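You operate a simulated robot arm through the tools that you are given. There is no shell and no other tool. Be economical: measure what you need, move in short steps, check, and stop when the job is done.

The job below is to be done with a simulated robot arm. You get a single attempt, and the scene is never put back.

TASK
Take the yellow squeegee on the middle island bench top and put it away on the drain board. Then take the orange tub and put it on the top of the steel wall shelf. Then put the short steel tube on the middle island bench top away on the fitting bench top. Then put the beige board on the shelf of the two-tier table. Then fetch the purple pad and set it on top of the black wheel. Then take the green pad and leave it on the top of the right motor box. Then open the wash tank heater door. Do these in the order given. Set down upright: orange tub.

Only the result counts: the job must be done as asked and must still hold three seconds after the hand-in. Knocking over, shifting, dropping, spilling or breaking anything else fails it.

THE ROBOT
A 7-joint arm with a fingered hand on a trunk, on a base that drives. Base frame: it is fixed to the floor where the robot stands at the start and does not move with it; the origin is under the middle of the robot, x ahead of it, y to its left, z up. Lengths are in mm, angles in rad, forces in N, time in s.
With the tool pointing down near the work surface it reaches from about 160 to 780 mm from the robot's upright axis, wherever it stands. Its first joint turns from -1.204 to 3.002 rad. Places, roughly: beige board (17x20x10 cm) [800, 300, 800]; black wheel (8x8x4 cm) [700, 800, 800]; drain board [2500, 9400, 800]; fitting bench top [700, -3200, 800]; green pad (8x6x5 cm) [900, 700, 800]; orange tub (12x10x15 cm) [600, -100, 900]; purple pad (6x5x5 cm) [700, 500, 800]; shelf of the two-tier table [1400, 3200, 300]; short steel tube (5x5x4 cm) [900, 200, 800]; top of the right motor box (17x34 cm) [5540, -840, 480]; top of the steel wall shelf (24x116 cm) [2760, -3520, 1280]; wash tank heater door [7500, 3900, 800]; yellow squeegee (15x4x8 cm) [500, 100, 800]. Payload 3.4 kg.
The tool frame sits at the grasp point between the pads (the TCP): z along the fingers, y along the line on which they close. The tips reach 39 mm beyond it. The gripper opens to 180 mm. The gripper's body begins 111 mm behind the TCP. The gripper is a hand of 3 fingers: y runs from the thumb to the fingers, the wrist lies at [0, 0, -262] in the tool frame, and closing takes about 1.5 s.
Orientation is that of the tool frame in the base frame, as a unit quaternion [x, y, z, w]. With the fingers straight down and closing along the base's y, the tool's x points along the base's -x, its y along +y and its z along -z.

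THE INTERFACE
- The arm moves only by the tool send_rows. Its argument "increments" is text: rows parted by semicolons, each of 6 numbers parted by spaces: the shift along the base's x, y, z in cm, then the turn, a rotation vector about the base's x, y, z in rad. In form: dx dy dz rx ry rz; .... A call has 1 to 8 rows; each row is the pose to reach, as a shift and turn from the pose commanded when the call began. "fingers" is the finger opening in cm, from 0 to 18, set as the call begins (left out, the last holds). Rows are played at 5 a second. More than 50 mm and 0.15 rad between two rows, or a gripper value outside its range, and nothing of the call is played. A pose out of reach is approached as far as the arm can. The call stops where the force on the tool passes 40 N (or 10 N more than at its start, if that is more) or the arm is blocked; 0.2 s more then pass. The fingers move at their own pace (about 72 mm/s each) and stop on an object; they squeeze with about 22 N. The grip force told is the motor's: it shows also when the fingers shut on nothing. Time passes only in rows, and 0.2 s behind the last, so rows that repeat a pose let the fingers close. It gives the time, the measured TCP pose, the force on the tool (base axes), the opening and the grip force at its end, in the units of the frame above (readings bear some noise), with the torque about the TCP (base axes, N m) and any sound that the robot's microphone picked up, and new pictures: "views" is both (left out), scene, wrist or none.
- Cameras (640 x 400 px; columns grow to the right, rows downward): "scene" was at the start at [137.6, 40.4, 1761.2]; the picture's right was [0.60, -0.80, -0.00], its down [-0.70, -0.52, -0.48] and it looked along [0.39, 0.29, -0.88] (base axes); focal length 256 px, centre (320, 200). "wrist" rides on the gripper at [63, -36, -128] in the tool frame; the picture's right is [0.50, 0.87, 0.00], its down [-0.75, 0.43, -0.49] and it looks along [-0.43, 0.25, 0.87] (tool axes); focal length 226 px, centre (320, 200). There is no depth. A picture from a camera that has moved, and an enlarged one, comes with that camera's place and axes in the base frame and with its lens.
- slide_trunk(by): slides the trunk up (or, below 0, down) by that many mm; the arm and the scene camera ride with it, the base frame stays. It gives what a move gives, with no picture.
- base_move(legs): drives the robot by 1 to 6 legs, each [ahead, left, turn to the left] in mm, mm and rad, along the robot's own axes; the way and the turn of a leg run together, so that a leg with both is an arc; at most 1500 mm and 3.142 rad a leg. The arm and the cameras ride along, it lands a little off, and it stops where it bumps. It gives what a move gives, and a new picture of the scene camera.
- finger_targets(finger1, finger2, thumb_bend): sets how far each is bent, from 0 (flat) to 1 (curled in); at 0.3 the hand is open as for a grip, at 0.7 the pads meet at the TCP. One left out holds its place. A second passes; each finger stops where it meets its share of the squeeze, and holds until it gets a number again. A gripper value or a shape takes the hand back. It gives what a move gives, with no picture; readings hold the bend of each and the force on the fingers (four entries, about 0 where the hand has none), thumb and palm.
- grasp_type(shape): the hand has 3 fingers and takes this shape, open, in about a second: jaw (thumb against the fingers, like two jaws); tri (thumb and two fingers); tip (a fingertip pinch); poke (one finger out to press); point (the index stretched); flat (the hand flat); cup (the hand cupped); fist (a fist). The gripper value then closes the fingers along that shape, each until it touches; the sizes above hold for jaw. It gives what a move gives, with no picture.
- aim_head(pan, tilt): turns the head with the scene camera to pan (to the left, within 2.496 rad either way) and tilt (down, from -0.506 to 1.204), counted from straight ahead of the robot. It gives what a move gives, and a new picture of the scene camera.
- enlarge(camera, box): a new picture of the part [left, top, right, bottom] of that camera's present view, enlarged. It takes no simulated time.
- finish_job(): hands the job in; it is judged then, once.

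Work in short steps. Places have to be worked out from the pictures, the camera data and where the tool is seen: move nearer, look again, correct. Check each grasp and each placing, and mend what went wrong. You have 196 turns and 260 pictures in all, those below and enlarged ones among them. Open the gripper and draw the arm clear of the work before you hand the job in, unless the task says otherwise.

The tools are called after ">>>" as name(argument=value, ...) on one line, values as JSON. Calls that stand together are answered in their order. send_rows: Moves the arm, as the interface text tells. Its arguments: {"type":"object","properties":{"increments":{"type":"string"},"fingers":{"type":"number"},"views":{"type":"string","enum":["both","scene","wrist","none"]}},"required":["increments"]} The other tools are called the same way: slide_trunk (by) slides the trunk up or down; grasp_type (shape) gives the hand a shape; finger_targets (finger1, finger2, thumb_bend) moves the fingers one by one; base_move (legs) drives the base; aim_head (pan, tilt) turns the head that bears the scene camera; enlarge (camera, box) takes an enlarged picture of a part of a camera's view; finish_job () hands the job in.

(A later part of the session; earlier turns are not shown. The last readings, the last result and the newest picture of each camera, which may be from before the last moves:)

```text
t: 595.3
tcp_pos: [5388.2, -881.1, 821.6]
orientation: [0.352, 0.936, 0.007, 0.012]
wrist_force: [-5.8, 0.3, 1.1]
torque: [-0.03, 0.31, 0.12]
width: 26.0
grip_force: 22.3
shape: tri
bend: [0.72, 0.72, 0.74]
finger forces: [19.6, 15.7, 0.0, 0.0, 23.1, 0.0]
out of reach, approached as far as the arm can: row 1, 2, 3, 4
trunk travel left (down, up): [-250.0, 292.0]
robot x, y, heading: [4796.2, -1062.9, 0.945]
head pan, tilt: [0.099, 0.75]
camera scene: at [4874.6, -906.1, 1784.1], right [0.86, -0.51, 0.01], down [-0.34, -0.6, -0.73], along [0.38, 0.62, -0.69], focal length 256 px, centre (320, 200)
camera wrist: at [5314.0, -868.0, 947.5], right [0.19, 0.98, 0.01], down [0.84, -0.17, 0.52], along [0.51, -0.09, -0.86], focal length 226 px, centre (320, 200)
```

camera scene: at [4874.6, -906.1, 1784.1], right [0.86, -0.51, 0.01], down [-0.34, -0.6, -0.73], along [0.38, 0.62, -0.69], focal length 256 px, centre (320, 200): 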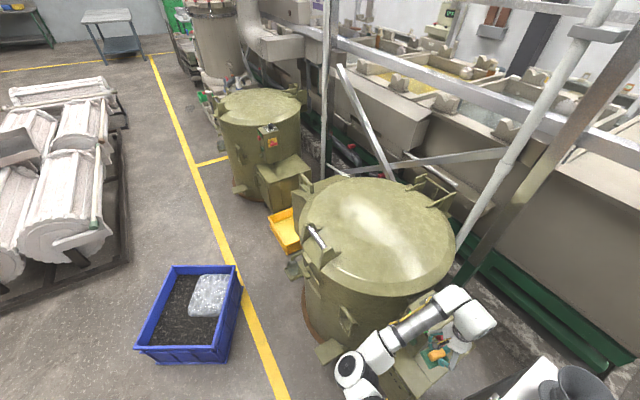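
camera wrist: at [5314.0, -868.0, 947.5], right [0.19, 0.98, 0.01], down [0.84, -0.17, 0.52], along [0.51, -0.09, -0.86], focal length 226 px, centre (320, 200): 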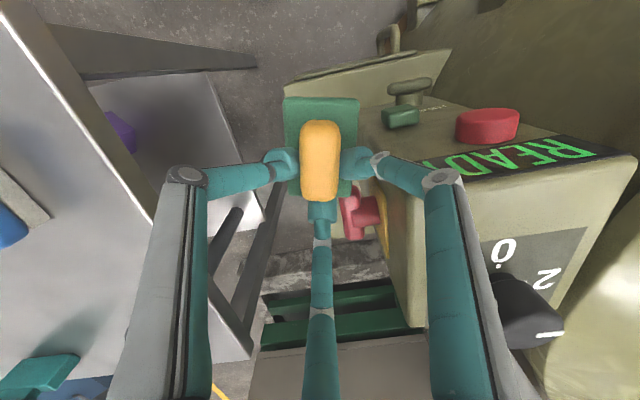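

There's a small side force (−5.8 N in x). I shift slightly away from the control post and re-read before lowering further.

>>> send_rows(increments="-0.3 -0.6 0.5 0 0 0; -0.5 -1 0.5 0 0 0; -0.5 -1 0.5 0 0 0; -0.5 -1 0.5 0 0 0", views="none")

>>> enlarge(camera="scene", box=[320, 270, 520, 400])

```text
t: 596.3
tcp_pos: [5403.7, -905.5, 819.0]
orientation: [0.352, 0.936, 0.009, 0.004]
wrist_force: [-5.0, -0.6, 0.3]
torque: [0.03, 0.28, 0.18]
width: 25.5
grip_force: 21.7
shape: tri
bend: [0.72, 0.73, 0.74]
finger forces: [23.4, 13.8, 0.0, 0.1, 24.7, 0.0]
out of reach, approached as far as the arm can: row 1, 2, 3, 4
trunk travel left (down, up): [-250.0, 292.0]
robot x, y, heading: [4804.7, -1065.6, 0.933]
head pan, tilt: [0.099, 0.75]
```

```text
3.08 times, centred on (420, 335) of scene
camera zoom: at [4912.6, -934.9, 1784.4], right [0.86, -0.51, -0.01], down [-0.35, -0.58, -0.73], along [0.36, 0.63, -0.68], focal length 789 px, centre (12, -215)
```

zoom: 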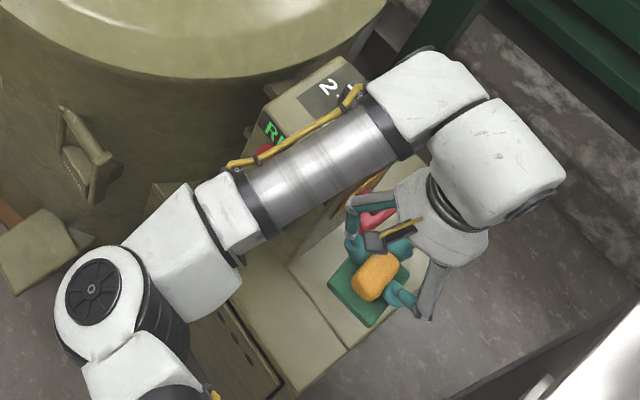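

The red knob actually sticks out near (5448,−855,z 764) and a finger is touching it. I raise clear, and tilt the hand back 20° so that it will pass in front of the knob.

>>> send_rows(increments="-0.5 0 2 0 0 0; -1 0 5 0 0 0; -1.5 0.3 8 0 -0.12 0; -2 0.6 8 0 -0.24 0; -2.5 1 8 0 -0.35 0; -2.5 1 8 0 -0.35 0", views="wrist")

```text
t: 597.7
tcp_pos: [5387.9, -885.5, 891.3]
orientation: [0.345, 0.92, 0.069, 0.175]
wrist_force: [0.7, 0.3, -1.0]
torque: [-0.02, 0.0, -0.02]
width: 25.7
grip_force: 21.6
shape: tri
bend: [0.72, 0.73, 0.74]
finger forces: [19.0, 17.8, 0.0, 0.0, 19.5, 0.0]
out of reach, approached as far as the arm can: row 1, 2, 3, 4, 5, 6
trunk travel left (down, up): [-250.0, 292.0]
robot x, y, heading: [4799.5, -1060.7, 0.94]
head pan, tilt: [0.099, 0.75]
camera wrist: at [5275.4, -873.1, 984.2], right [0.18, 0.98, 0.08], down [0.61, -0.17, 0.77], along [0.77, -0.09, -0.63], focal length 226 px, centre (320, 200)
```

wrist: 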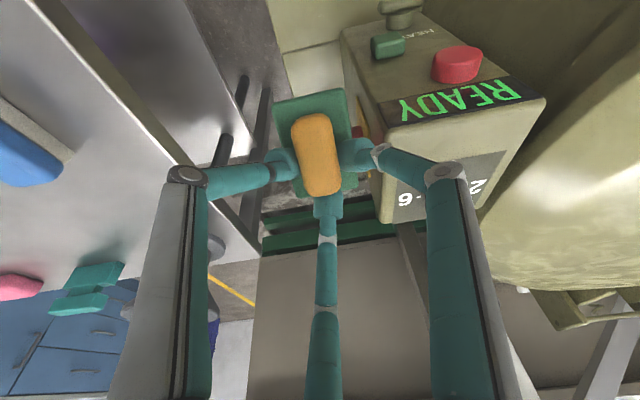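

Clear now. Shift the base slightly away from the knob, then descend in front of it.

>>> base_move(legs=[[-25, 20, 0]])

>>> send_rows(increments="0 0 -3 0 0 0; 0 0 -7 0 0 0; 0 0 -11 0 0 0; 0 0 -15 0 0 0", views="wrist")

```text
t: 598.6
tcp_pos: [5368.7, -906.5, 886.5]
orientation: [0.348, 0.92, 0.071, 0.168]
wrist_force: [-0.1, -0.4, -0.2]
torque: [0.08, 0.05, 0.01]
width: 26.0
grip_force: 21.5
shape: tri
bend: [0.72, 0.73, 0.74]
finger forces: [19.0, 17.8, 0.1, 0.1, 19.7, 0.0]
trunk travel left (down, up): [-250.0, 292.0]
robot x, y, heading: [4770.0, -1069.0, 0.943]
head pan, tilt: [0.099, 0.75]
camera scene: at [4873.3, -938.9, 1784.6], right [0.86, -0.51, -0.01], down [-0.35, -0.59, -0.73], along [0.37, 0.63, -0.68], focal length 256 px, centre (320, 200)
```

scene: 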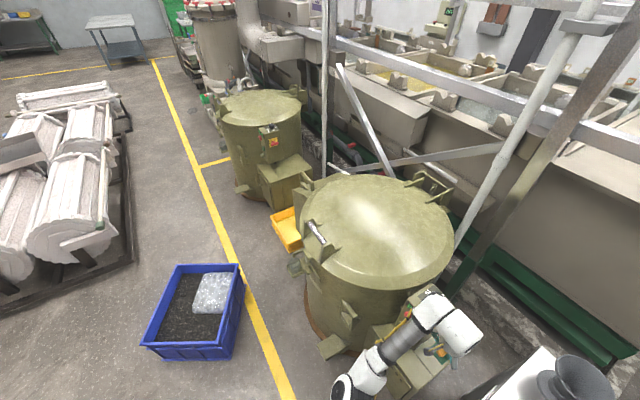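

```text
t: 599.6
tcp_pos: [5371.9, -907.2, 738.6]
orientation: [0.348, 0.919, 0.072, 0.169]
wrist_force: [-0.1, 0.0, -0.1]
torque: [0.02, 0.02, -0.01]
width: 25.8
grip_force: 21.3
shape: tri
bend: [0.72, 0.73, 0.74]
finger forces: [18.8, 17.8, 0.0, 0.0, 19.4, 0.1]
trunk travel left (down, up): [-250.0, 292.0]
robot x, y, heading: [4771.5, -1074.9, 0.937]
head pan, tilt: [0.099, 0.75]
camera wrist: at [5260.3, -895.3, 832.9], right [0.18, 0.98, 0.09], down [0.62, -0.18, 0.76], along [0.76, -0.09, -0.64], focal length 226 px, centre (320, 200)
```

wrist: 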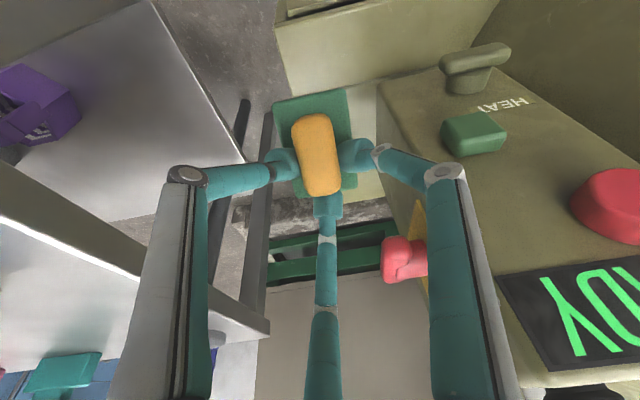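

Clear of the knob. Continue down, shifting +22 mm in y and +15 in x so that the pad is fully over the box top.

>>> send_rows(increments="0.3 1 -3 0 0 0; 0.8 2.2 -6.5 0 0 0; 1.2 2.2 -10.5 0 0 0; 1.5 2.2 -14 0 0 0; 1.5 2.2 -16.5 0 0 0", views="wrist")

```text
t: 600.8
tcp_pos: [5379.4, -881.1, 576.0]
orientation: [0.347, 0.919, 0.07, 0.173]
wrist_force: [0.1, 0.3, -0.7]
torque: [-0.03, 0.06, 0.01]
width: 25.5
grip_force: 22.1
shape: tri
bend: [0.72, 0.73, 0.74]
finger forces: [18.9, 17.7, 0.1, 0.1, 19.3, 0.0]
trunk travel left (down, up): [-250.0, 292.0]
robot x, y, heading: [4770.3, -1072.9, 0.939]
head pan, tilt: [0.099, 0.75]
camera wrist: at [5265.9, -868.6, 670.0], right [0.18, 0.98, 0.08], down [0.61, -0.18, 0.77], along [0.77, -0.09, -0.63], focal length 226 px, centre (320, 200)
```

wrist: 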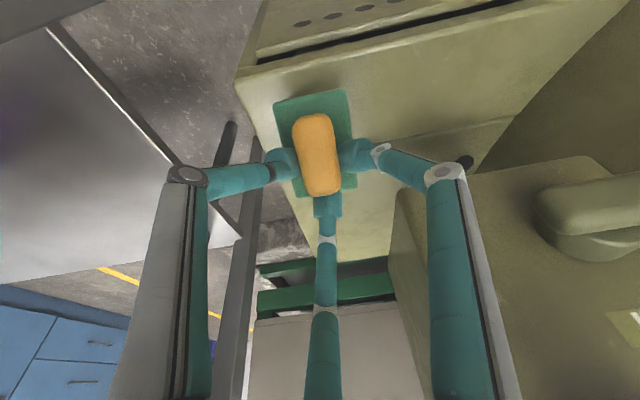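

Pad is over the front part of the top. Shift 8 mm +y, lower to contact.

>>> send_rows(increments="0 0.4 -0.8 0 0.05 0; 0 0.8 -1.6 0 0.1 0; 0 0.8 -2.2 0 0.1 0; 0 0.8 -2.8 0 0.1 0; 0 0.8 -3.2 0 0.1 0; 0 0.8 -3.6 0 0.1 0; 0 0.8 -4 0 0.1 0; 0 0.8 -4.4 0 0.1 0", views="wrist")

```text
t: 602.6
tcp_pos: [5379.9, -873.0, 531.0]
orientation: [0.35, 0.927, 0.054, 0.125]
wrist_force: [0.8, -0.3, 0.7]
torque: [-0.05, 0.01, 0.06]
width: 26.0
grip_force: 21.8
shape: tri
bend: [0.72, 0.72, 0.75]
finger forces: [18.9, 17.5, 0.1, 0.0, 20.6, 0.0]
trunk travel left (down, up): [-250.0, 292.0]
robot x, y, heading: [4772.4, -1073.6, 0.936]
head pan, tilt: [0.099, 0.75]
camera wrist: at [5276.6, -860.9, 635.1], right [0.19, 0.98, 0.06], down [0.69, -0.18, 0.7], along [0.7, -0.09, -0.71], focal length 226 px, centre (320, 200)
```

wrist: 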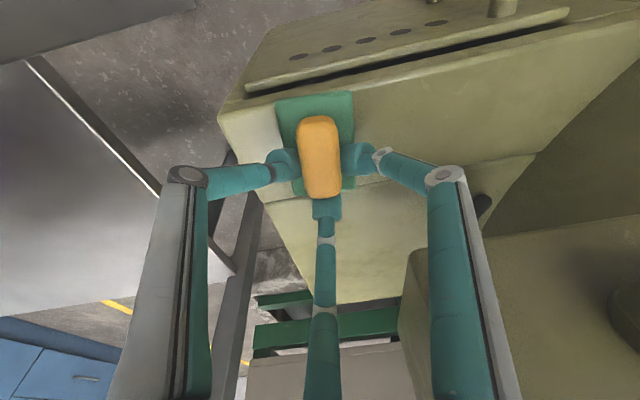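

Just about touching; lower a few mm more.

>>> send_rows(increments="0.2 0 -0.3 0 0 0; 0.4 0 -0.6 0 0.03 0; 0.4 0 -0.9 0 0.05 0; 0.4 0 -1.2 0 0.05 0", views="none")

```text
t: 603.6
tcp_pos: [5383.9, -873.8, 524.2]
orientation: [0.352, 0.929, 0.047, 0.106]
wrist_force: [-5.2, -2.9, 39.5]
torque: [-0.13, 0.24, 0.08]
width: 28.2
grip_force: 21.9
shape: tri
bend: [0.72, 0.73, 0.76]
finger forces: [23.0, 19.4, 0.0, 0.0, 28.3, 0.0]
trunk travel left (down, up): [-250.0, 292.0]
robot x, y, heading: [4773.5, -1075.8, 0.938]
head pan, tilt: [0.099, 0.75]
```

Firm contact, pad pressed flat. Release and rise back along the tilt, away from the knob.

>>> send_rows(increments="0 0 0.3 0 0 0; 0 0 0.4 0 0 0; 0 0 0.4 0 0 0; 0 0 0.5 0 0 0; 0 0 0.5 0 0 0", fingers=6.5, views="none")

>>> send_rows(increments="-0.4 0 1.5 0 0 0; -1 -0.4 4 0 -0.05 0; -1.8 -0.9 7.5 0 -0.1 0; -2.4 -1.5 11.5 0 -0.13 0; -3 -2 15.5 0 -0.15 0; -3.3 -2.5 20 0 -0.15 0; -3.3 -2.5 24.5 0 -0.15 0; -3.3 -2.5 29 0 -0.15 0", views="wrist")

```text
t: 604.8
tcp_pos: [5384.3, -873.6, 524.5]
orientation: [0.352, 0.929, 0.045, 0.103]
wrist_force: [6.0, -0.4, 21.2]
torque: [-0.1, 0.04, 0.04]
width: 56.4
grip_force: 0.2
shape: tri
bend: [0.73, 0.72, 0.81]
finger forces: [4.6, 0.0, 0.0, 0.1, 16.4, 0.1]
trunk travel left (down, up): [-250.0, 292.0]
robot x, y, heading: [4770.1, -1068.4, 0.937]
head pan, tilt: [0.099, 0.75]
```

```text
t: 606.6
tcp_pos: [5347.7, -897.9, 814.1]
orientation: [0.347, 0.92, 0.07, 0.172]
wrist_force: [-0.3, 0.2, -0.4]
torque: [0.0, 0.0, 0.0]
width: 64.5
grip_force: 0.1
shape: tri
bend: [0.72, 0.72, 0.74]
finger forces: [0.0, 0.1, 0.1, 0.1, 0.0, 0.0]
trunk travel left (down, up): [-250.0, 292.0]
robot x, y, heading: [4770.8, -1074.7, 0.939]
head pan, tilt: [0.099, 0.75]
camera wrist: at [5234.5, -884.7, 907.9], right [0.18, 0.98, 0.08], down [0.62, -0.18, 0.77], along [0.77, -0.09, -0.64], focal length 226 px, centre (320, 200)
```

wrist: 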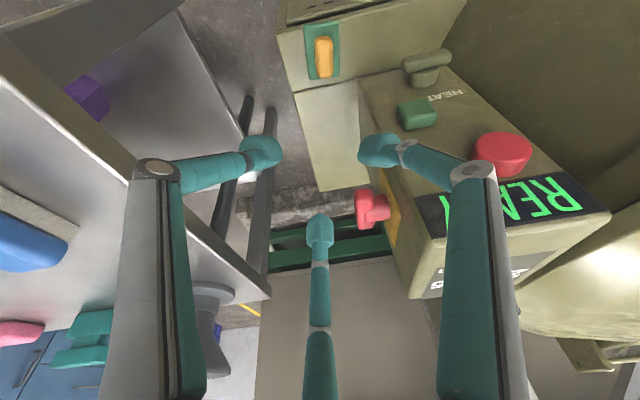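

The pad lies on the front end of the box top, near its edge. To be safe I'll nudge it ~55 mm further in with closed fingers. First shift the base back and lower in front of the box.

>>> base_move(legs=[[-50, 69, 0]])

>>> send_rows(increments="0 0.5 -4 0 0 0; 0 1 -8.5 0 0 0; 0 1.5 -13 0 0 0; 0 2 -17.5 0 0 0; 0 2 -22 0 0 0; 0 2 -26 0 0 0", fingers=0, views="wrist")

```text
t: 607.7
tcp_pos: [5284.4, -915.0, 805.4]
orientation: [0.351, 0.92, 0.074, 0.16]
wrist_force: [0.2, -1.3, -0.2]
torque: [0.13, 0.07, 0.06]
width: 64.6
grip_force: 0.0
shape: tri
bend: [0.72, 0.72, 0.74]
finger forces: [0.0, 0.0, 0.1, 0.0, 0.0, 0.0]
trunk travel left (down, up): [-250.0, 292.0]
robot x, y, heading: [4692.1, -1079.5, 0.939]
head pan, tilt: [0.099, 0.75]
camera scene: at [4823.5, -965.0, 1784.0], right [0.86, -0.51, -0.03], down [-0.36, -0.58, -0.73], along [0.35, 0.64, -0.68], focal length 256 px, centre (320, 200)
```

scene: 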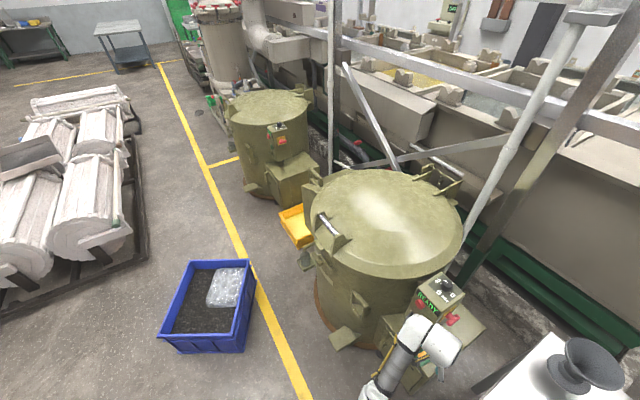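

```text
t: 609.1
tcp_pos: [5272.8, -886.7, 551.4]
orientation: [0.348, 0.919, 0.073, 0.17]
wrist_force: [-1.1, -0.2, -0.6]
torque: [0.01, 0.06, 0.02]
width: 0.0
grip_force: 22.7
shape: tri
bend: [0.66, 0.66, 0.66]
finger forces: [0.0, 0.0, 0.0, 0.0, 0.1, 0.1]
trunk travel left (down, up): [-250.0, 292.0]
robot x, y, heading: [4697.1, -1076.1, 0.938]
head pan, tilt: [0.099, 0.75]
camera wrist: at [5159.8, -874.3, 646.7], right [0.18, 0.98, 0.09], down [0.62, -0.18, 0.77], along [0.77, -0.09, -0.64], focal length 226 px, centre (320, 200)
```

wrist: 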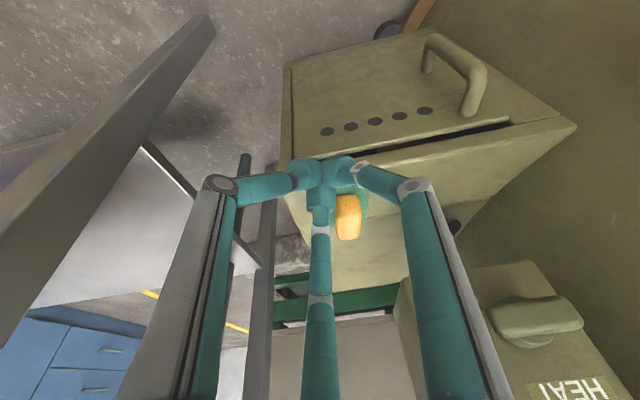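

Align y (+14 mm), lower to z≈523, then push +x slowly.

>>> send_rows(increments="0 0.7 -1 0 0 0; 0 1.4 -2 0 0 0; 0 1.4 -2.8 0 0 0", views="none")

>>> send_rows(increments="1.2 0 0 0 0 0; 2.4 0 0 0 0 0; 3.6 0 0 0 0 0; 4.8 0 0 0 0 0; 6 0 0 0 0 0; 7 0 0 0 0 0; 8 0 0 0 0 0; 8.6 0 0 0 0 0", views="wrist")

```text
t: 609.9
tcp_pos: [5271.5, -870.8, 525.5]
orientation: [0.348, 0.919, 0.072, 0.171]
wrist_force: [-0.1, -0.4, 0.6]
torque: [-0.02, 0.03, 0.01]
width: 0.0
grip_force: 22.0
shape: tri
bend: [0.66, 0.66, 0.66]
finger forces: [0.0, 0.0, 0.0, 0.0, 0.1, 0.1]
trunk travel left (down, up): [-250.0, 292.0]
robot x, y, heading: [4693.2, -1075.4, 0.937]
head pan, tilt: [0.099, 0.75]
```

```text
t: 611.7
tcp_pos: [5354.1, -867.3, 524.9]
orientation: [0.348, 0.919, 0.071, 0.173]
wrist_force: [0.2, 0.8, 0.1]
torque: [0.0, 0.0, 0.0]
width: 0.0
grip_force: 21.9
shape: tri
bend: [0.66, 0.66, 0.66]
finger forces: [0.0, 0.1, 0.0, 0.1, 0.0, 0.1]
trunk travel left (down, up): [-250.0, 292.0]
robot x, y, heading: [4690.9, -1079.8, 0.936]
head pan, tilt: [0.099, 0.75]
camera wrist: at [5240.7, -856.1, 619.0], right [0.18, 0.98, 0.08], down [0.61, -0.18, 0.77], along [0.77, -0.09, -0.63], focal length 226 px, centre (320, 200)
```

wrist: 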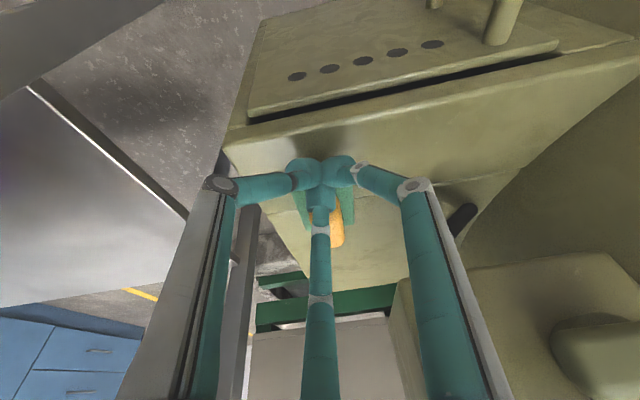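

Pad has moved in to ≈(5415,−863). Push 15 mm more, then withdraw and check.

>>> send_rows(increments="0.8 0 0 0 0 0; 1.6 0 0 0 0 0; 0 0 0.5 0 0 0; -2.5 0 2 0 0 0; -5 0 5 0 0 0; -6 0 9.5 0 0 0; -6 0 14.5 0 0 0; -6 0 19 0 0 0", views="none")

>>> send_rows(increments="0 0 4.5 0 0 0; 0 0 9 0 0 0; 0 0 13 0 0 0", fingers=10, views="wrist")

```text
t: 613.5
tcp_pos: [5292.7, -867.4, 715.3]
orientation: [0.348, 0.919, 0.072, 0.174]
wrist_force: [0.3, -1.4, -0.4]
torque: [-0.01, 0.0, -0.02]
width: 0.1
grip_force: 22.0
shape: tri
bend: [0.66, 0.66, 0.66]
finger forces: [0.0, 0.1, 0.0, 0.0, 0.0, 0.1]
trunk travel left (down, up): [-250.0, 292.0]
robot x, y, heading: [4696.0, -1077.0, 0.939]
head pan, tilt: [0.099, 0.75]
```

```text
t: 614.3
tcp_pos: [5290.7, -867.0, 848.8]
orientation: [0.347, 0.919, 0.071, 0.173]
wrist_force: [-0.8, 0.0, 0.5]
torque: [0.0, 0.01, -0.02]
width: 99.6
grip_force: 0.1
shape: tri
bend: [0.7, 0.7, 0.7]
finger forces: [0.0, 0.0, 0.1, 0.0, 0.0, 0.0]
trunk travel left (down, up): [-250.0, 292.0]
robot x, y, heading: [4695.6, -1080.1, 0.944]
head pan, tilt: [0.099, 0.75]
camera wrist: at [5178.5, -854.9, 942.3], right [0.18, 0.98, 0.08], down [0.61, -0.18, 0.77], along [0.77, -0.09, -0.63], focal length 226 px, centre (320, 200)
```

wrist: 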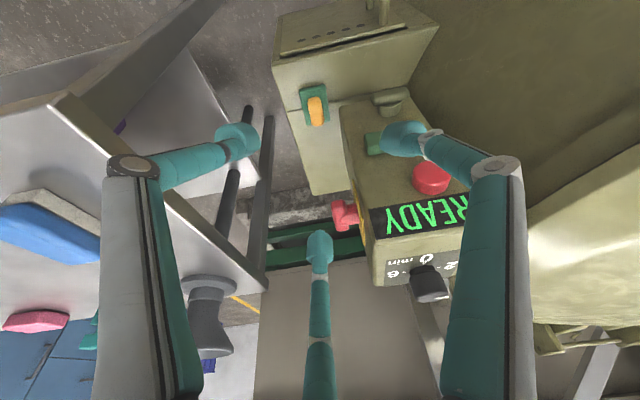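

The green pad rests well on the motor-box top. Last job: the wash tank heater door near (7500,3900). I look that way to plan.

>>> aim_head(pan=0.12, tilt=0.15)

```text
t: 615.3
tcp_pos: [5293.1, -868.5, 847.7]
orientation: [0.348, 0.919, 0.071, 0.172]
wrist_force: [-0.7, 0.5, -0.3]
torque: [0.0, -0.02, -0.04]
width: 99.5
grip_force: 0.0
shape: tri
bend: [0.7, 0.7, 0.7]
finger forces: [0.0, 0.1, 0.0, 0.0, 0.0, 0.0]
trunk travel left (down, up): [-250.0, 292.0]
robot x, y, heading: [4693.7, -1078.6, 0.94]
head pan, tilt: [0.12, 0.15]
camera scene: at [4792.7, -929.0, 1838.7], right [0.87, -0.49, 0.0], down [-0.08, -0.13, -0.99], along [0.48, 0.86, -0.15], focal length 256 px, centre (320, 200)
```

scene: 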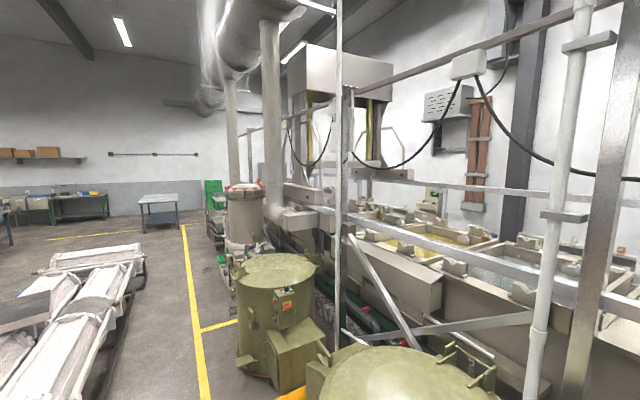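

The door lies near the far end of the tank row. I raise the hand, then drive round the blue bin and up the aisle at x≈4480.

>>> send_rows(increments="-0.5 0 4 0 0.07 0; -1 0 8.5 0 0.14 0; -1 0 13 0 0.21 0; -1 0 17.5 0 0.28 0; -1 0 22 0 0.35 0; -1 0 26 0 0.35 0", views="none")

>>> base_move(legs=[[0, 0, 0.631], [300, 780, 0], [1130, 0, 0], [400, -560, 0]])

```text
t: 616.7
tcp_pos: [5302.6, -900.1, 1107.3]
orientation: [0.354, 0.935, 0.009, 0.01]
wrist_force: [-0.2, 0.3, 0.3]
torque: [0.02, 0.02, -0.02]
width: 99.6
grip_force: 0.1
shape: tri
bend: [0.7, 0.7, 0.7]
finger forces: [0.0, 0.0, 0.1, 0.0, 0.0, 0.1]
out of reach, approached as far as the arm can: row 1, 2, 3, 4, 5, 6
trunk travel left (down, up): [-250.0, 292.0]
robot x, y, heading: [4692.1, -1078.0, 0.941]
head pan, tilt: [0.12, 0.15]
```

```text
t: 630.9
tcp_pos: [4725.5, 1114.2, 1105.2]
orientation: [0.055, 0.998, 0.024, -0.008]
wrist_force: [-0.8, 0.4, 0.1]
torque: [-0.02, -0.09, -0.01]
width: 99.9
grip_force: 0.0
shape: tri
bend: [0.7, 0.7, 0.7]
finger forces: [0.0, 0.1, 0.1, 0.1, 0.1, 0.1]
trunk travel left (down, up): [-250.0, 292.0]
robot x, y, heading: [4289.9, 642.4, 1.553]
head pan, tilt: [0.12, 0.15]
stopped in leg 4: the robot was blocked; the commanded pose is now the measured one
camera scene: at [4260.7, 810.5, 1839.9], right [0.99, 0.1, 0.01], down [0.03, -0.15, -0.99], along [-0.1, 0.98, -0.15], focal length 256 px, centre (320, 200)
```

scene: 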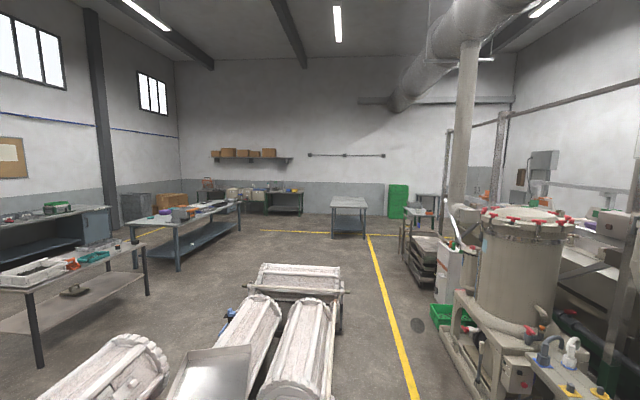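

The base was blocked by something; look down around it.

>>> aim_head(pan=-0.5, tilt=1.0)

```text
t: 632.0
tcp_pos: [4737.1, 1121.2, 1098.3]
orientation: [0.056, 0.998, 0.02, -0.012]
wrist_force: [-0.2, -1.0, -0.7]
torque: [-0.01, 0.0, 0.0]
width: 100.0
grip_force: 0.1
shape: tri
bend: [0.7, 0.7, 0.7]
finger forces: [0.0, 0.1, 0.0, 0.1, 0.0, 0.1]
trunk travel left (down, up): [-250.0, 292.0]
robot x, y, heading: [4298.6, 642.8, 1.548]
head pan, tilt: [-0.499, 1.0]
camera scene: at [4331.4, 788.4, 1765.3], right [0.87, -0.49, 0.0], down [-0.42, -0.73, -0.54], along [0.27, 0.47, -0.84], focal length 256 px, centre (320, 200)
```

scene: 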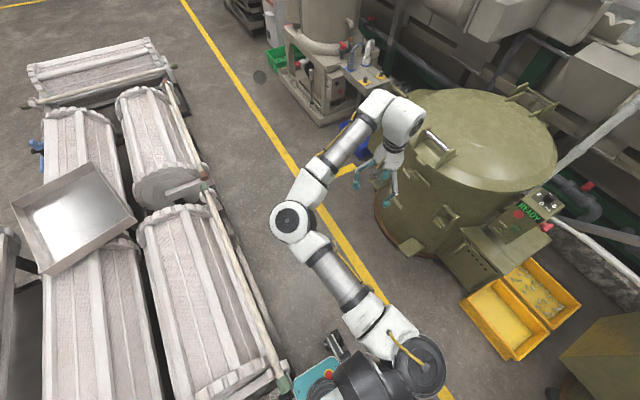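

The robot touched the dryer rail on its left. Back off 80 mm, strafe right into the aisle centre (x≈4580), straighten and drive north.

>>> base_move(legs=[[-80, 0, 0], [0, -290, 0.022], [1400, 0, 0]])

```text
t: 633.9
tcp_pos: [4818.5, 970.0, 1077.3]
orientation: [0.096, 0.994, 0.028, -0.041]
wrist_force: [0.2, -1.5, 0.1]
torque: [0.2, -0.04, -0.03]
width: 100.3
grip_force: 0.0
shape: tri
bend: [0.7, 0.7, 0.7]
finger forces: [0.1, 0.0, 0.0, 0.0, 0.1, 0.0]
trunk travel left (down, up): [-250.0, 292.0]
robot x, y, heading: [4282.6, 550.3, 1.477]
head pan, tilt: [-0.499, 1.0]
stopped in leg 2: the robot was blocked; the commanded pose is now the measured one
camera scene: at [4340.9, 692.9, 1765.9], right [0.83, -0.56, -0.01], down [-0.48, -0.7, -0.53], along [0.3, 0.44, -0.85], focal length 256 px, centre (320, 200)
```

scene: 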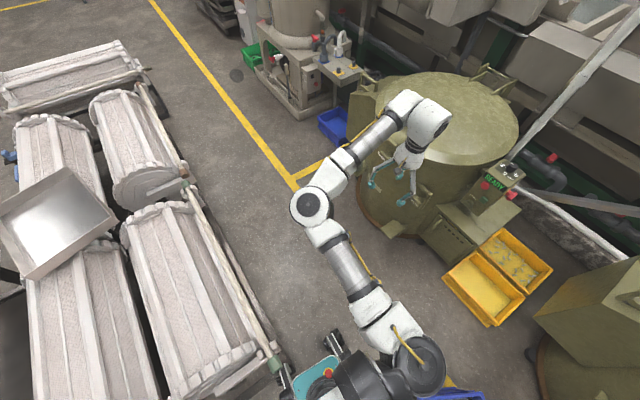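

I'm between the dryer corner and the blue bin. I back out, turn to ~0.69 rad and go through the gap diagonally; trunk up first to keep the hand high.

>>> slide_trunk(by=130)

>>> base_move(legs=[[-55, 40, 0], [0, 240, 0], [-250, 0, 0], [0, 0, -0.787], [450, 0, 0]])

```text
t: 635.5
tcp_pos: [4807.8, 975.1, 1207.5]
orientation: [0.093, 0.995, 0.025, -0.037]
wrist_force: [0.4, 1.1, -0.8]
torque: [-0.05, -0.02, 0.04]
width: 99.9
grip_force: 0.1
shape: tri
bend: [0.7, 0.7, 0.7]
finger forces: [0.1, 0.0, 0.0, 0.0, 0.0, 0.0]
trunk travel left (down, up): [-380.0, 162.0]
robot x, y, heading: [4280.2, 544.9, 1.477]
head pan, tilt: [-0.499, 1.0]
```

```text
t: 643.7
tcp_pos: [4996.1, 475.9, 1211.1]
orientation: [0.472, 0.881, 0.036, -0.022]
wrist_force: [-0.7, -0.2, 0.4]
torque: [-0.05, 0.03, -0.02]
width: 100.0
grip_force: 0.2
shape: tri
bend: [0.7, 0.7, 0.7]
finger forces: [0.0, 0.1, 0.0, 0.0, 0.0, 0.1]
trunk travel left (down, up): [-380.0, 162.0]
robot x, y, heading: [4325.3, 550.6, 0.675]
head pan, tilt: [-0.499, 1.0]
camera scene: at [4386.8, 565.2, 1897.0], right [0.17, -0.98, 0.0], down [-0.83, -0.15, -0.54], along [0.53, 0.09, -0.84], focal length 256 px, centre (320, 200)
```

scene: 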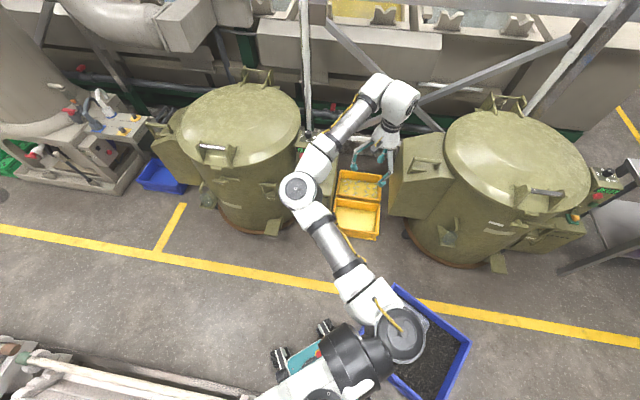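

Through the gap. Continue forward, then turn north and drive up the aisle.

>>> base_move(legs=[[360, 0, 0], [0, 0, 0.896], [1400, 0, 0], [1200, 0, 0]])

```text
t: 660.5
tcp_pos: [5146.1, 3823.8, 1213.2]
orientation: [0.053, 0.998, 0.025, -0.034]
wrist_force: [-0.7, 0.4, -0.2]
torque: [-0.04, -0.02, 0.03]
width: 99.9
grip_force: 0.0
shape: tri
bend: [0.7, 0.7, 0.7]
finger forces: [0.0, 0.0, 0.1, 0.0, 0.0, 0.0]
trunk travel left (down, up): [-380.0, 162.0]
robot x, y, heading: [4665.7, 3356.2, 1.551]
head pan, tilt: [-0.499, 1.0]
camera scene: at [4694.6, 3415.0, 1896.9], right [0.87, -0.5, 0.0], down [-0.42, -0.73, -0.54], along [0.27, 0.47, -0.84], focal length 256 px, centre (320, 200)
```

scene: 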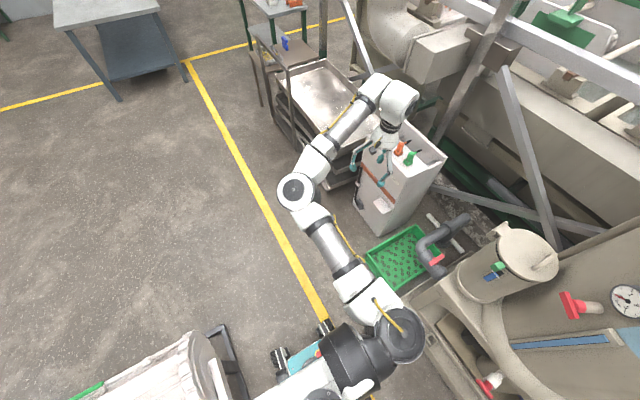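

Look toward the door location.

>>> aim_head(pan=-1.3, tilt=0.35)

```text
t: 661.6
tcp_pos: [5153.2, 3820.6, 1211.6]
orientation: [0.053, 0.998, 0.027, -0.036]
wrist_force: [-0.5, -0.1, -0.1]
torque: [0.01, 0.01, -0.03]
width: 99.7
grip_force: 0.0
shape: tri
bend: [0.7, 0.7, 0.7]
finger forces: [0.0, 0.0, 0.0, 0.0, 0.1, 0.0]
trunk travel left (down, up): [-380.0, 162.0]
robot x, y, heading: [4664.3, 3359.4, 1.549]
head pan, tilt: [-1.3, 0.351]
camera scene: at [4760.1, 3377.7, 1951.4], right [0.25, -0.97, 0.0], down [-0.34, -0.09, -0.94], along [0.91, 0.23, -0.35], focal length 256 px, centre (320, 200)
```

scene: 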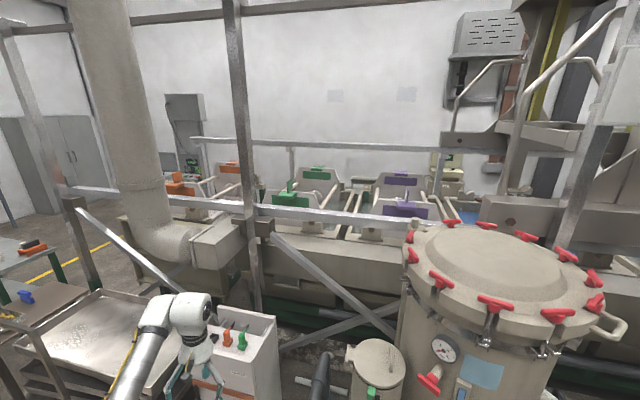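

The door must be on the back side of the tank row (x≈7500), reachable round the row's north end. Drive north first.

>>> base_move(legs=[[0, 0, 0.022], [1500, 0, 0], [1500, 0, 0], [1200, 0, 0], [0, 0, -1.571]])

```text
t: 678.4
tcp_pos: [5046.9, 7104.2, 1226.2]
orientation: [0.019, 0.999, 0.027, -0.02]
wrist_force: [-0.4, 0.1, 0.1]
torque: [-0.11, 0.03, 0.02]
width: 100.1
grip_force: 0.1
shape: tri
bend: [0.7, 0.7, 0.7]
finger forces: [0.1, 0.1, 0.0, 0.0, 0.0, 0.0]
trunk travel left (down, up): [-380.0, 162.0]
robot x, y, heading: [4633.1, 6607.8, 1.626]
head pan, tilt: [-1.3, 0.351]
stopped in leg 4: the robot was blocked; the commanded pose is now the measured one
camera scene: at [4726.9, 6642.0, 1951.7], right [0.32, -0.95, 0.01], down [-0.33, -0.12, -0.94], along [0.89, 0.29, -0.35], focal length 256 px, centre (320, 200)
```

scene: 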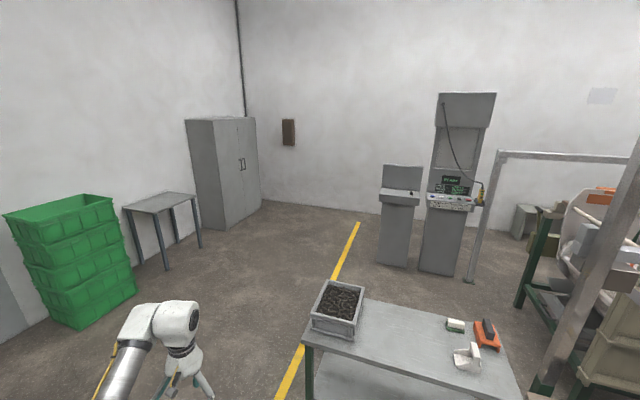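

Bumped something at front-left. Back off, shift right 270 mm, straighten and continue.

>>> base_move(legs=[[-80, 0, -0.055], [0, -270, 0], [1000, 0, 0], [0, 0, -1.571], [1400, 0, 0]])

```text
t: 682.2
tcp_pos: [5250.4, 7081.4, 1236.0]
orientation: [-0.028, 0.999, 0.03, -0.016]
wrist_force: [0.4, -0.1, -0.3]
torque: [-0.05, 0.01, 0.04]
width: 100.3
grip_force: 0.1
shape: tri
bend: [0.7, 0.7, 0.7]
finger forces: [0.0, 0.0, 0.0, 0.0, 0.0, 0.0]
trunk travel left (down, up): [-380.0, 162.0]
robot x, y, heading: [4898.0, 6555.3, 1.716]
head pan, tilt: [-1.3, 0.351]
stopped in leg 3: the robot was blocked; the commanded pose is now the measured one
camera scene: at [4997.0, 6595.4, 1951.9], right [0.4, -0.92, 0.0], down [-0.32, -0.14, -0.94], along [0.86, 0.38, -0.35], focal length 256 px, centre (320, 200)
```

scene: 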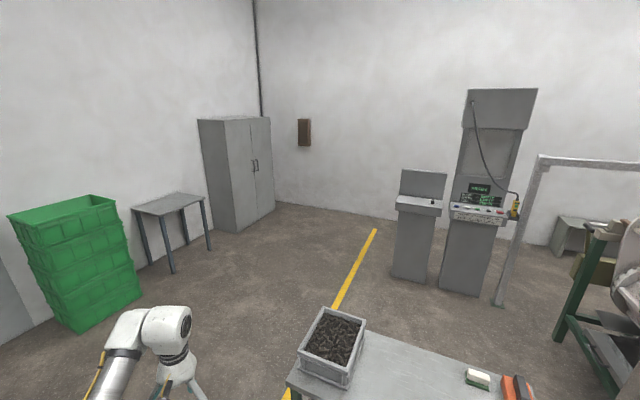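

Blocked again; look ahead and down.

>>> aim_head(pan=0.0, tilt=0.95)

```text
t: 683.7
tcp_pos: [5248.1, 7078.5, 1239.1]
orientation: [-0.026, 0.999, 0.032, -0.014]
wrist_force: [0.6, 0.2, 0.3]
torque: [0.01, -0.02, -0.01]
width: 100.0
grip_force: 0.0
shape: tri
bend: [0.7, 0.7, 0.7]
finger forces: [0.1, 0.0, 0.0, 0.0, 0.0, 0.0]
trunk travel left (down, up): [-380.0, 162.0]
robot x, y, heading: [4899.9, 6554.9, 1.714]
head pan, tilt: [0.0, 0.949]
camera scene: at [4900.2, 6624.5, 1901.8], right [0.99, 0.14, -0.01], down [0.11, -0.81, -0.58], along [-0.09, 0.57, -0.81], focal length 256 px, centre (320, 200)
```

scene: 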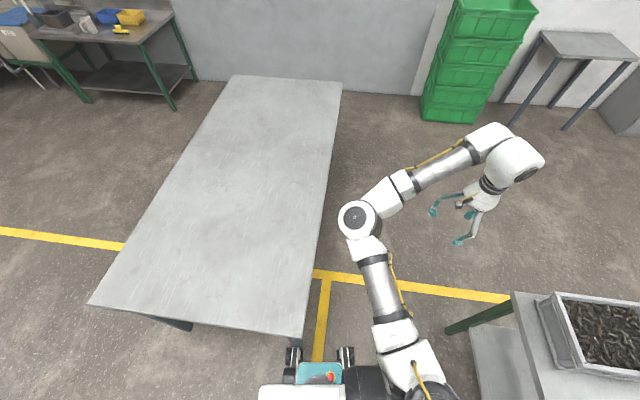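

I see: an empty table stands ahead-left (edge x≈4790); the free gap is x 4790–5650. Shift right 320, go forward, turn east.

>>> base_move(legs=[[-100, 0, -0.143], [0, -330, 0], [950, 0, 0], [0, 0, -1.571], [1500, 0, 0], [1500, 0, 0]])

```text
t: 709.0
tcp_pos: [8664.3, 7005.5, 1237.1]
orientation: [0.741, 0.67, 0.033, 0.016]
wrist_force: [-0.4, 1.5, -0.8]
torque: [-0.01, 0.01, -0.01]
width: 100.1
grip_force: 0.1
shape: tri
bend: [0.7, 0.7, 0.7]
finger forces: [0.1, 0.0, 0.0, 0.0, 0.0, 0.0]
trunk travel left (down, up): [-380.0, 162.0]
robot x, y, heading: [8203.6, 7425.9, -0.01]
head pan, tilt: [0.0, 0.949]
camera scene: at [8271.2, 7396.1, 1899.9], right [-0.01, -1.0, -0.02], down [-0.81, 0.02, -0.58], along [0.58, 0.01, -0.82], focal length 256 px, centre (320, 200)
```

scene: 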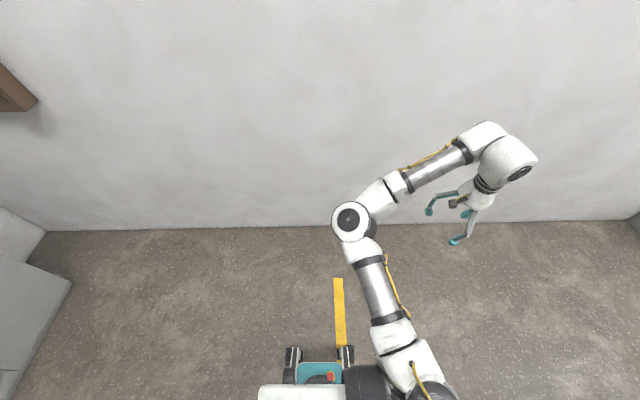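

Move east another 470 mm, then turn south.

>>> base_move(legs=[[470, 0, 0], [0, 0, -1.561]])

>>> aim_head(pan=-0.35, tilt=0.4)

```text
t: 715.6
tcp_pos: [8251.4, 6949.1, 1237.1]
orientation: [0.999, -0.03, 0.015, 0.034]
wrist_force: [-0.8, 0.5, 0.8]
torque: [0.0, -0.1, 0.01]
width: 100.5
grip_force: 0.1
shape: tri
bend: [0.7, 0.7, 0.7]
finger forces: [0.0, 0.0, 0.0, 0.0, 0.0, 0.0]
trunk travel left (down, up): [-380.0, 162.0]
robot x, y, heading: [8659.3, 7424.0, -1.538]
head pan, tilt: [0.0, 0.949]
camera scene: at [8621.3, 7355.5, 1899.8], right [-1.0, -0.03, -0.02], down [-0.01, 0.81, -0.58], along [0.04, -0.58, -0.81], focal length 256 px, centre (320, 200)
```

scene: 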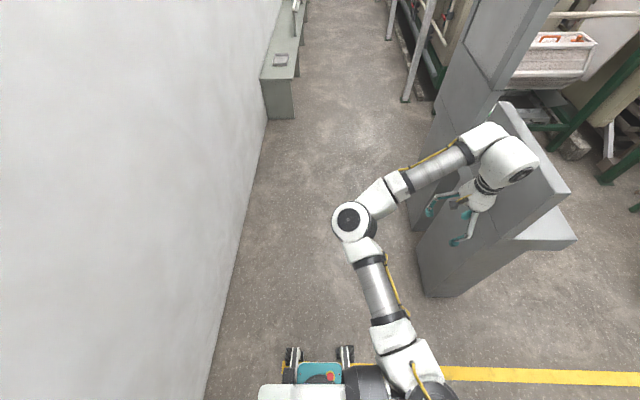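

```text
t: 716.6
tcp_pos: [8267.3, 6951.4, 1242.7]
orientation: [0.999, -0.03, 0.007, 0.036]
wrist_force: [-0.1, -0.3, 0.0]
torque: [-0.05, 0.0, 0.01]
width: 100.2
grip_force: 0.1
shape: tri
bend: [0.7, 0.7, 0.7]
finger forces: [0.1, 0.1, 0.0, 0.0, 0.1, 0.1]
trunk travel left (down, up): [-380.0, 162.0]
robot x, y, heading: [8660.6, 7425.7, -1.539]
head pan, tilt: [-0.351, 0.4]
camera scene: at [8597.6, 7340.0, 1945.9], right [-0.95, 0.31, -0.02], down [0.14, 0.37, -0.92], along [-0.28, -0.87, -0.4], focal length 256 px, centre (320, 200)
```

scene: 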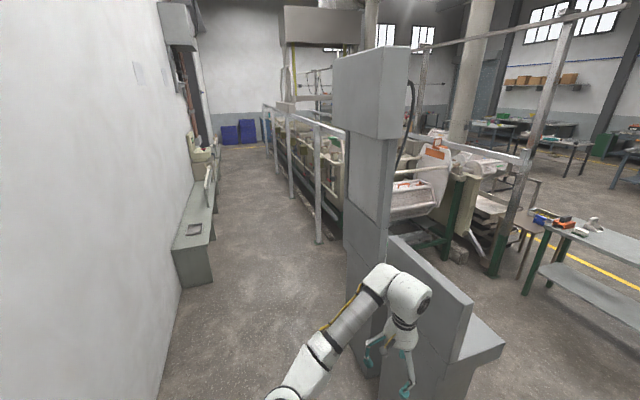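

Corridor behind the row is ~1.35 m wide. Drive south along it.

>>> base_move(legs=[[0, 0, -0.032], [1400, 0, 0], [600, -150, 0], [1100, 0, 0]])

>>> aim_head(pan=-1.1, tilt=0.6)

```text
t: 732.1
tcp_pos: [8073.9, 3892.7, 1249.0]
orientation: [0.997, -0.061, 0.0, 0.037]
wrist_force: [-0.3, -0.4, -0.7]
torque: [0.02, 0.03, 0.02]
width: 100.3
grip_force: 0.0
shape: tri
bend: [0.7, 0.7, 0.7]
finger forces: [0.0, 0.1, 0.0, 0.1, 0.0, 0.1]
trunk travel left (down, up): [-380.0, 162.0]
robot x, y, heading: [8474.0, 4340.4, -1.606]
head pan, tilt: [-0.351, 0.4]
camera scene: at [8463.5, 4260.1, 1947.3], right [-0.93, 0.38, 0.01], down [0.14, 0.36, -0.92], along [-0.35, -0.85, -0.39], focal length 256 px, centre (320, 200)
```

scene: 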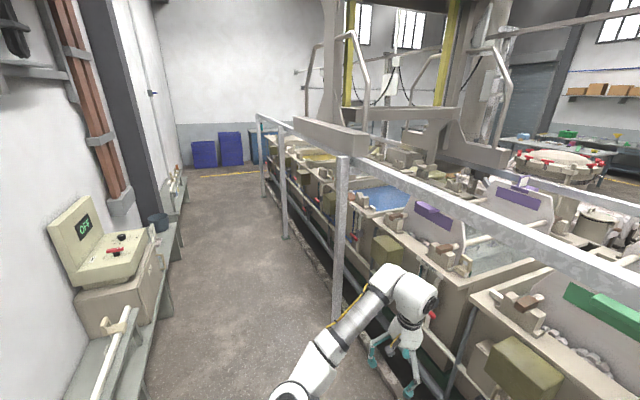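

```text
t: 733.2
tcp_pos: [8035.4, 3897.6, 1239.3]
orientation: [0.997, -0.062, 0.013, 0.037]
wrist_force: [-0.2, 0.7, -1.3]
torque: [-0.05, -0.07, 0.04]
width: 100.3
grip_force: 0.2
shape: tri
bend: [0.7, 0.7, 0.7]
finger forces: [0.1, 0.0, 0.1, 0.0, 0.0, 0.0]
trunk travel left (down, up): [-380.0, 162.0]
robot x, y, heading: [8470.3, 4340.0, -1.602]
head pan, tilt: [-1.1, 0.6]
camera scene: at [8360.4, 4310.6, 1927.2], right [-0.42, 0.91, 0.0], down [0.53, 0.24, -0.82], along [-0.74, -0.35, -0.58], focal length 256 px, centre (320, 200)
```

scene: 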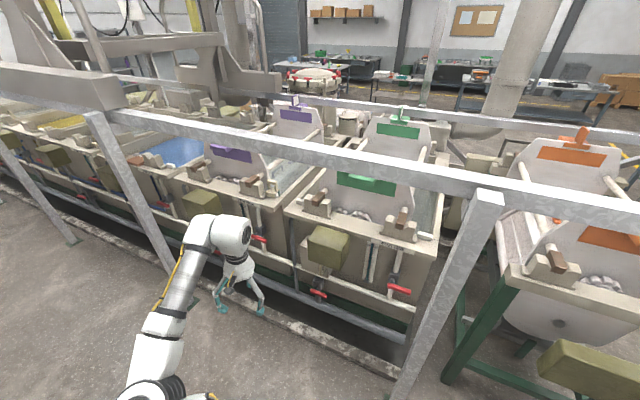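

The olive heater box on the green-labelled tank matches (7500,3900). Enlarge it to see the door and handle.

>>> enlarge(camera="scene", box=[270, 190, 410, 310])

```text
3.33 times, centred on (340, 250) of scene
camera zoom: at [8360.4, 4310.6, 1927.2], right [-0.42, 0.91, 0.0], down [0.53, 0.24, -0.82], along [-0.74, -0.35, -0.58], focal length 855 px, centre (253, 33)
```

zoom: 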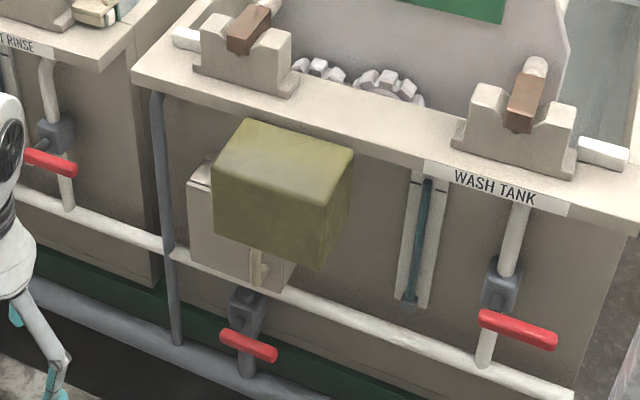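

I'm near my picture limit, so each view must count. Turn to face the row, strafe and approach; this picture also serves to triangulate the box.

>>> base_move(legs=[[0, 0, -1.54], [0, 740, 0], [300, 0, 0]])

```text
t: 742.7
tcp_pos: [7716.0, 4022.7, 1243.5]
orientation: [-0.666, 0.745, 0.021, -0.031]
wrist_force: [1.1, 0.1, -0.1]
torque: [-0.01, 0.12, 0.02]
width: 100.1
grip_force: 0.0
shape: tri
bend: [0.7, 0.7, 0.7]
finger forces: [0.0, 0.2, 0.1, 0.1, 0.0, 0.1]
trunk travel left (down, up): [-380.0, 162.0]
robot x, y, heading: [8165.2, 3607.3, 3.115]
head pan, tilt: [-1.1, 0.6]
camera scene: at [8133.1, 3715.0, 1927.2], right [0.9, 0.44, 0.0], down [0.25, -0.52, -0.82], along [-0.36, 0.73, -0.58], focal length 256 px, centre (320, 200)
```

scene: 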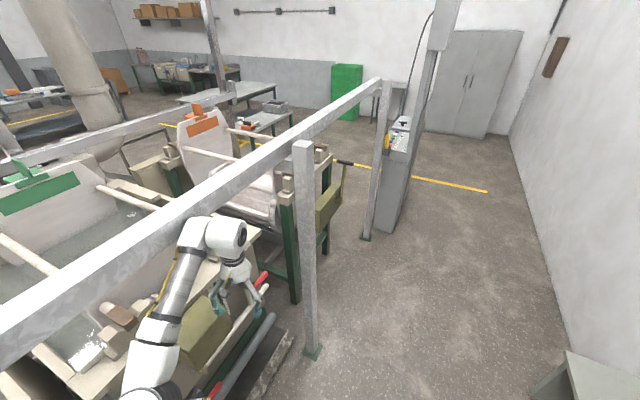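

Triangulation puts the olive box at (7525,3960,z 910–1075); the heater with its handle seems just below, around (7550,3930,830). I back up to make room, and lower the trunk, to bring the hand in pitched.

>>> slide_trunk(by=-130)

>>> base_move(legs=[[-270, 0, 0.026]])

```text
t: 744.3
tcp_pos: [7698.8, 4019.8, 1080.3]
orientation: [-0.666, 0.746, -0.006, -0.001]
wrist_force: [-0.4, 0.3, 0.0]
torque: [-0.06, 0.03, -0.01]
width: 100.0
grip_force: 0.0
shape: tri
bend: [0.7, 0.7, 0.7]
finger forces: [0.1, 0.0, 0.0, 0.0, 0.0, 0.0]
trunk travel left (down, up): [-250.0, 292.0]
robot x, y, heading: [8164.8, 3608.1, 3.126]
head pan, tilt: [-1.1, 0.6]
```

```text
t: 746.2
tcp_pos: [7961.3, 3974.0, 1088.7]
orientation: [-0.678, 0.735, 0.002, 0.006]
wrist_force: [0.3, -0.2, 0.1]
torque: [0.06, -0.03, 0.0]
width: 100.1
grip_force: 0.0
shape: tri
bend: [0.7, 0.7, 0.7]
finger forces: [0.0, 0.0, 0.1, 0.0, 0.0, 0.0]
trunk travel left (down, up): [-250.0, 292.0]
robot x, y, heading: [8439.7, 3600.8, -3.137]
head pan, tilt: [-1.1, 0.6]
camera scene: at [8314.2, 3663.3, 1798.1], right [0.89, 0.46, 0.01], down [0.26, -0.49, -0.83], along [-0.38, 0.74, -0.56], focal length 256 px, centre (320, 200)
```

scene: 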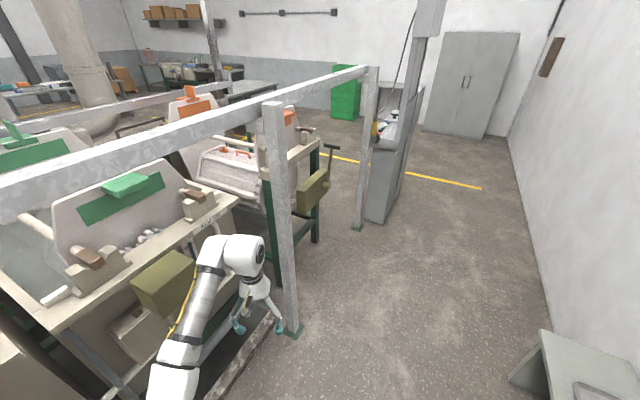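

This view shows the beige heater beside/below the olive box. Enlarge it.

>>> enlarge(camera="scene", box=[80, 240, 240, 380])

```text
refused: no pictures are left
```

No pictures remain; I work from computed geometry: door face x≈7500, y 3786–3963, z 750–910, vertical handle at about (7530,3923), z 757–851, hinge on the −y side. First yaw the hand so it can pinch along y.

>>> send_rows(increments="0 0 0 0 0 0.14; 0 0 -1 0 0 0.28; 0 -0.5 -2 0 0 0.42; 0 -1 -3 0 0 0.56; 0 -1.5 -4 0 0 0.7; 0 -2 -5 0 0 0.84; 0 -2.5 -6 0 0 0.98; 0 -3 -7 0 0 1.12", fingers=7, views="none")

>>> send_rows(increments="-1 0 -1 0 0 0.14; -2 0 -2 0 0 0.28; -3 0 -3 0 0 0.42; -4 -0.5 -4 0 0 0.53", views="none")

```text
t: 748.0
tcp_pos: [7943.0, 3987.7, 1014.6]
orientation: [0.965, -0.262, 0.0, -0.001]
wrist_force: [-0.6, -0.9, 0.5]
torque: [-0.02, 0.04, 0.01]
width: 70.3
grip_force: 0.1
shape: tri
bend: [0.72, 0.72, 0.74]
finger forces: [0.0, 0.0, 0.0, 0.0, 0.0, 0.1]
out of reach, approached as far as the arm can: row 1, 2, 3, 4, 5, 6, 7, 8
trunk travel left (down, up): [-250.0, 292.0]
robot x, y, heading: [8439.3, 3598.9, -3.135]
head pan, tilt: [-1.1, 0.6]
no pictures are left
```

```text
t: 749.0
tcp_pos: [7904.3, 3982.0, 975.9]
orientation: [1.0, 0.001, -0.001, 0.001]
wrist_force: [0.2, 0.2, -1.0]
torque: [0.0, 0.02, -0.02]
width: 70.7
grip_force: 0.1
shape: tri
bend: [0.72, 0.72, 0.74]
finger forces: [0.0, 0.0, 0.0, 0.1, 0.0, 0.0]
trunk travel left (down, up): [-250.0, 292.0]
robot x, y, heading: [8441.0, 3597.3, -3.139]
head pan, tilt: [-1.1, 0.6]
no pictures are left
```

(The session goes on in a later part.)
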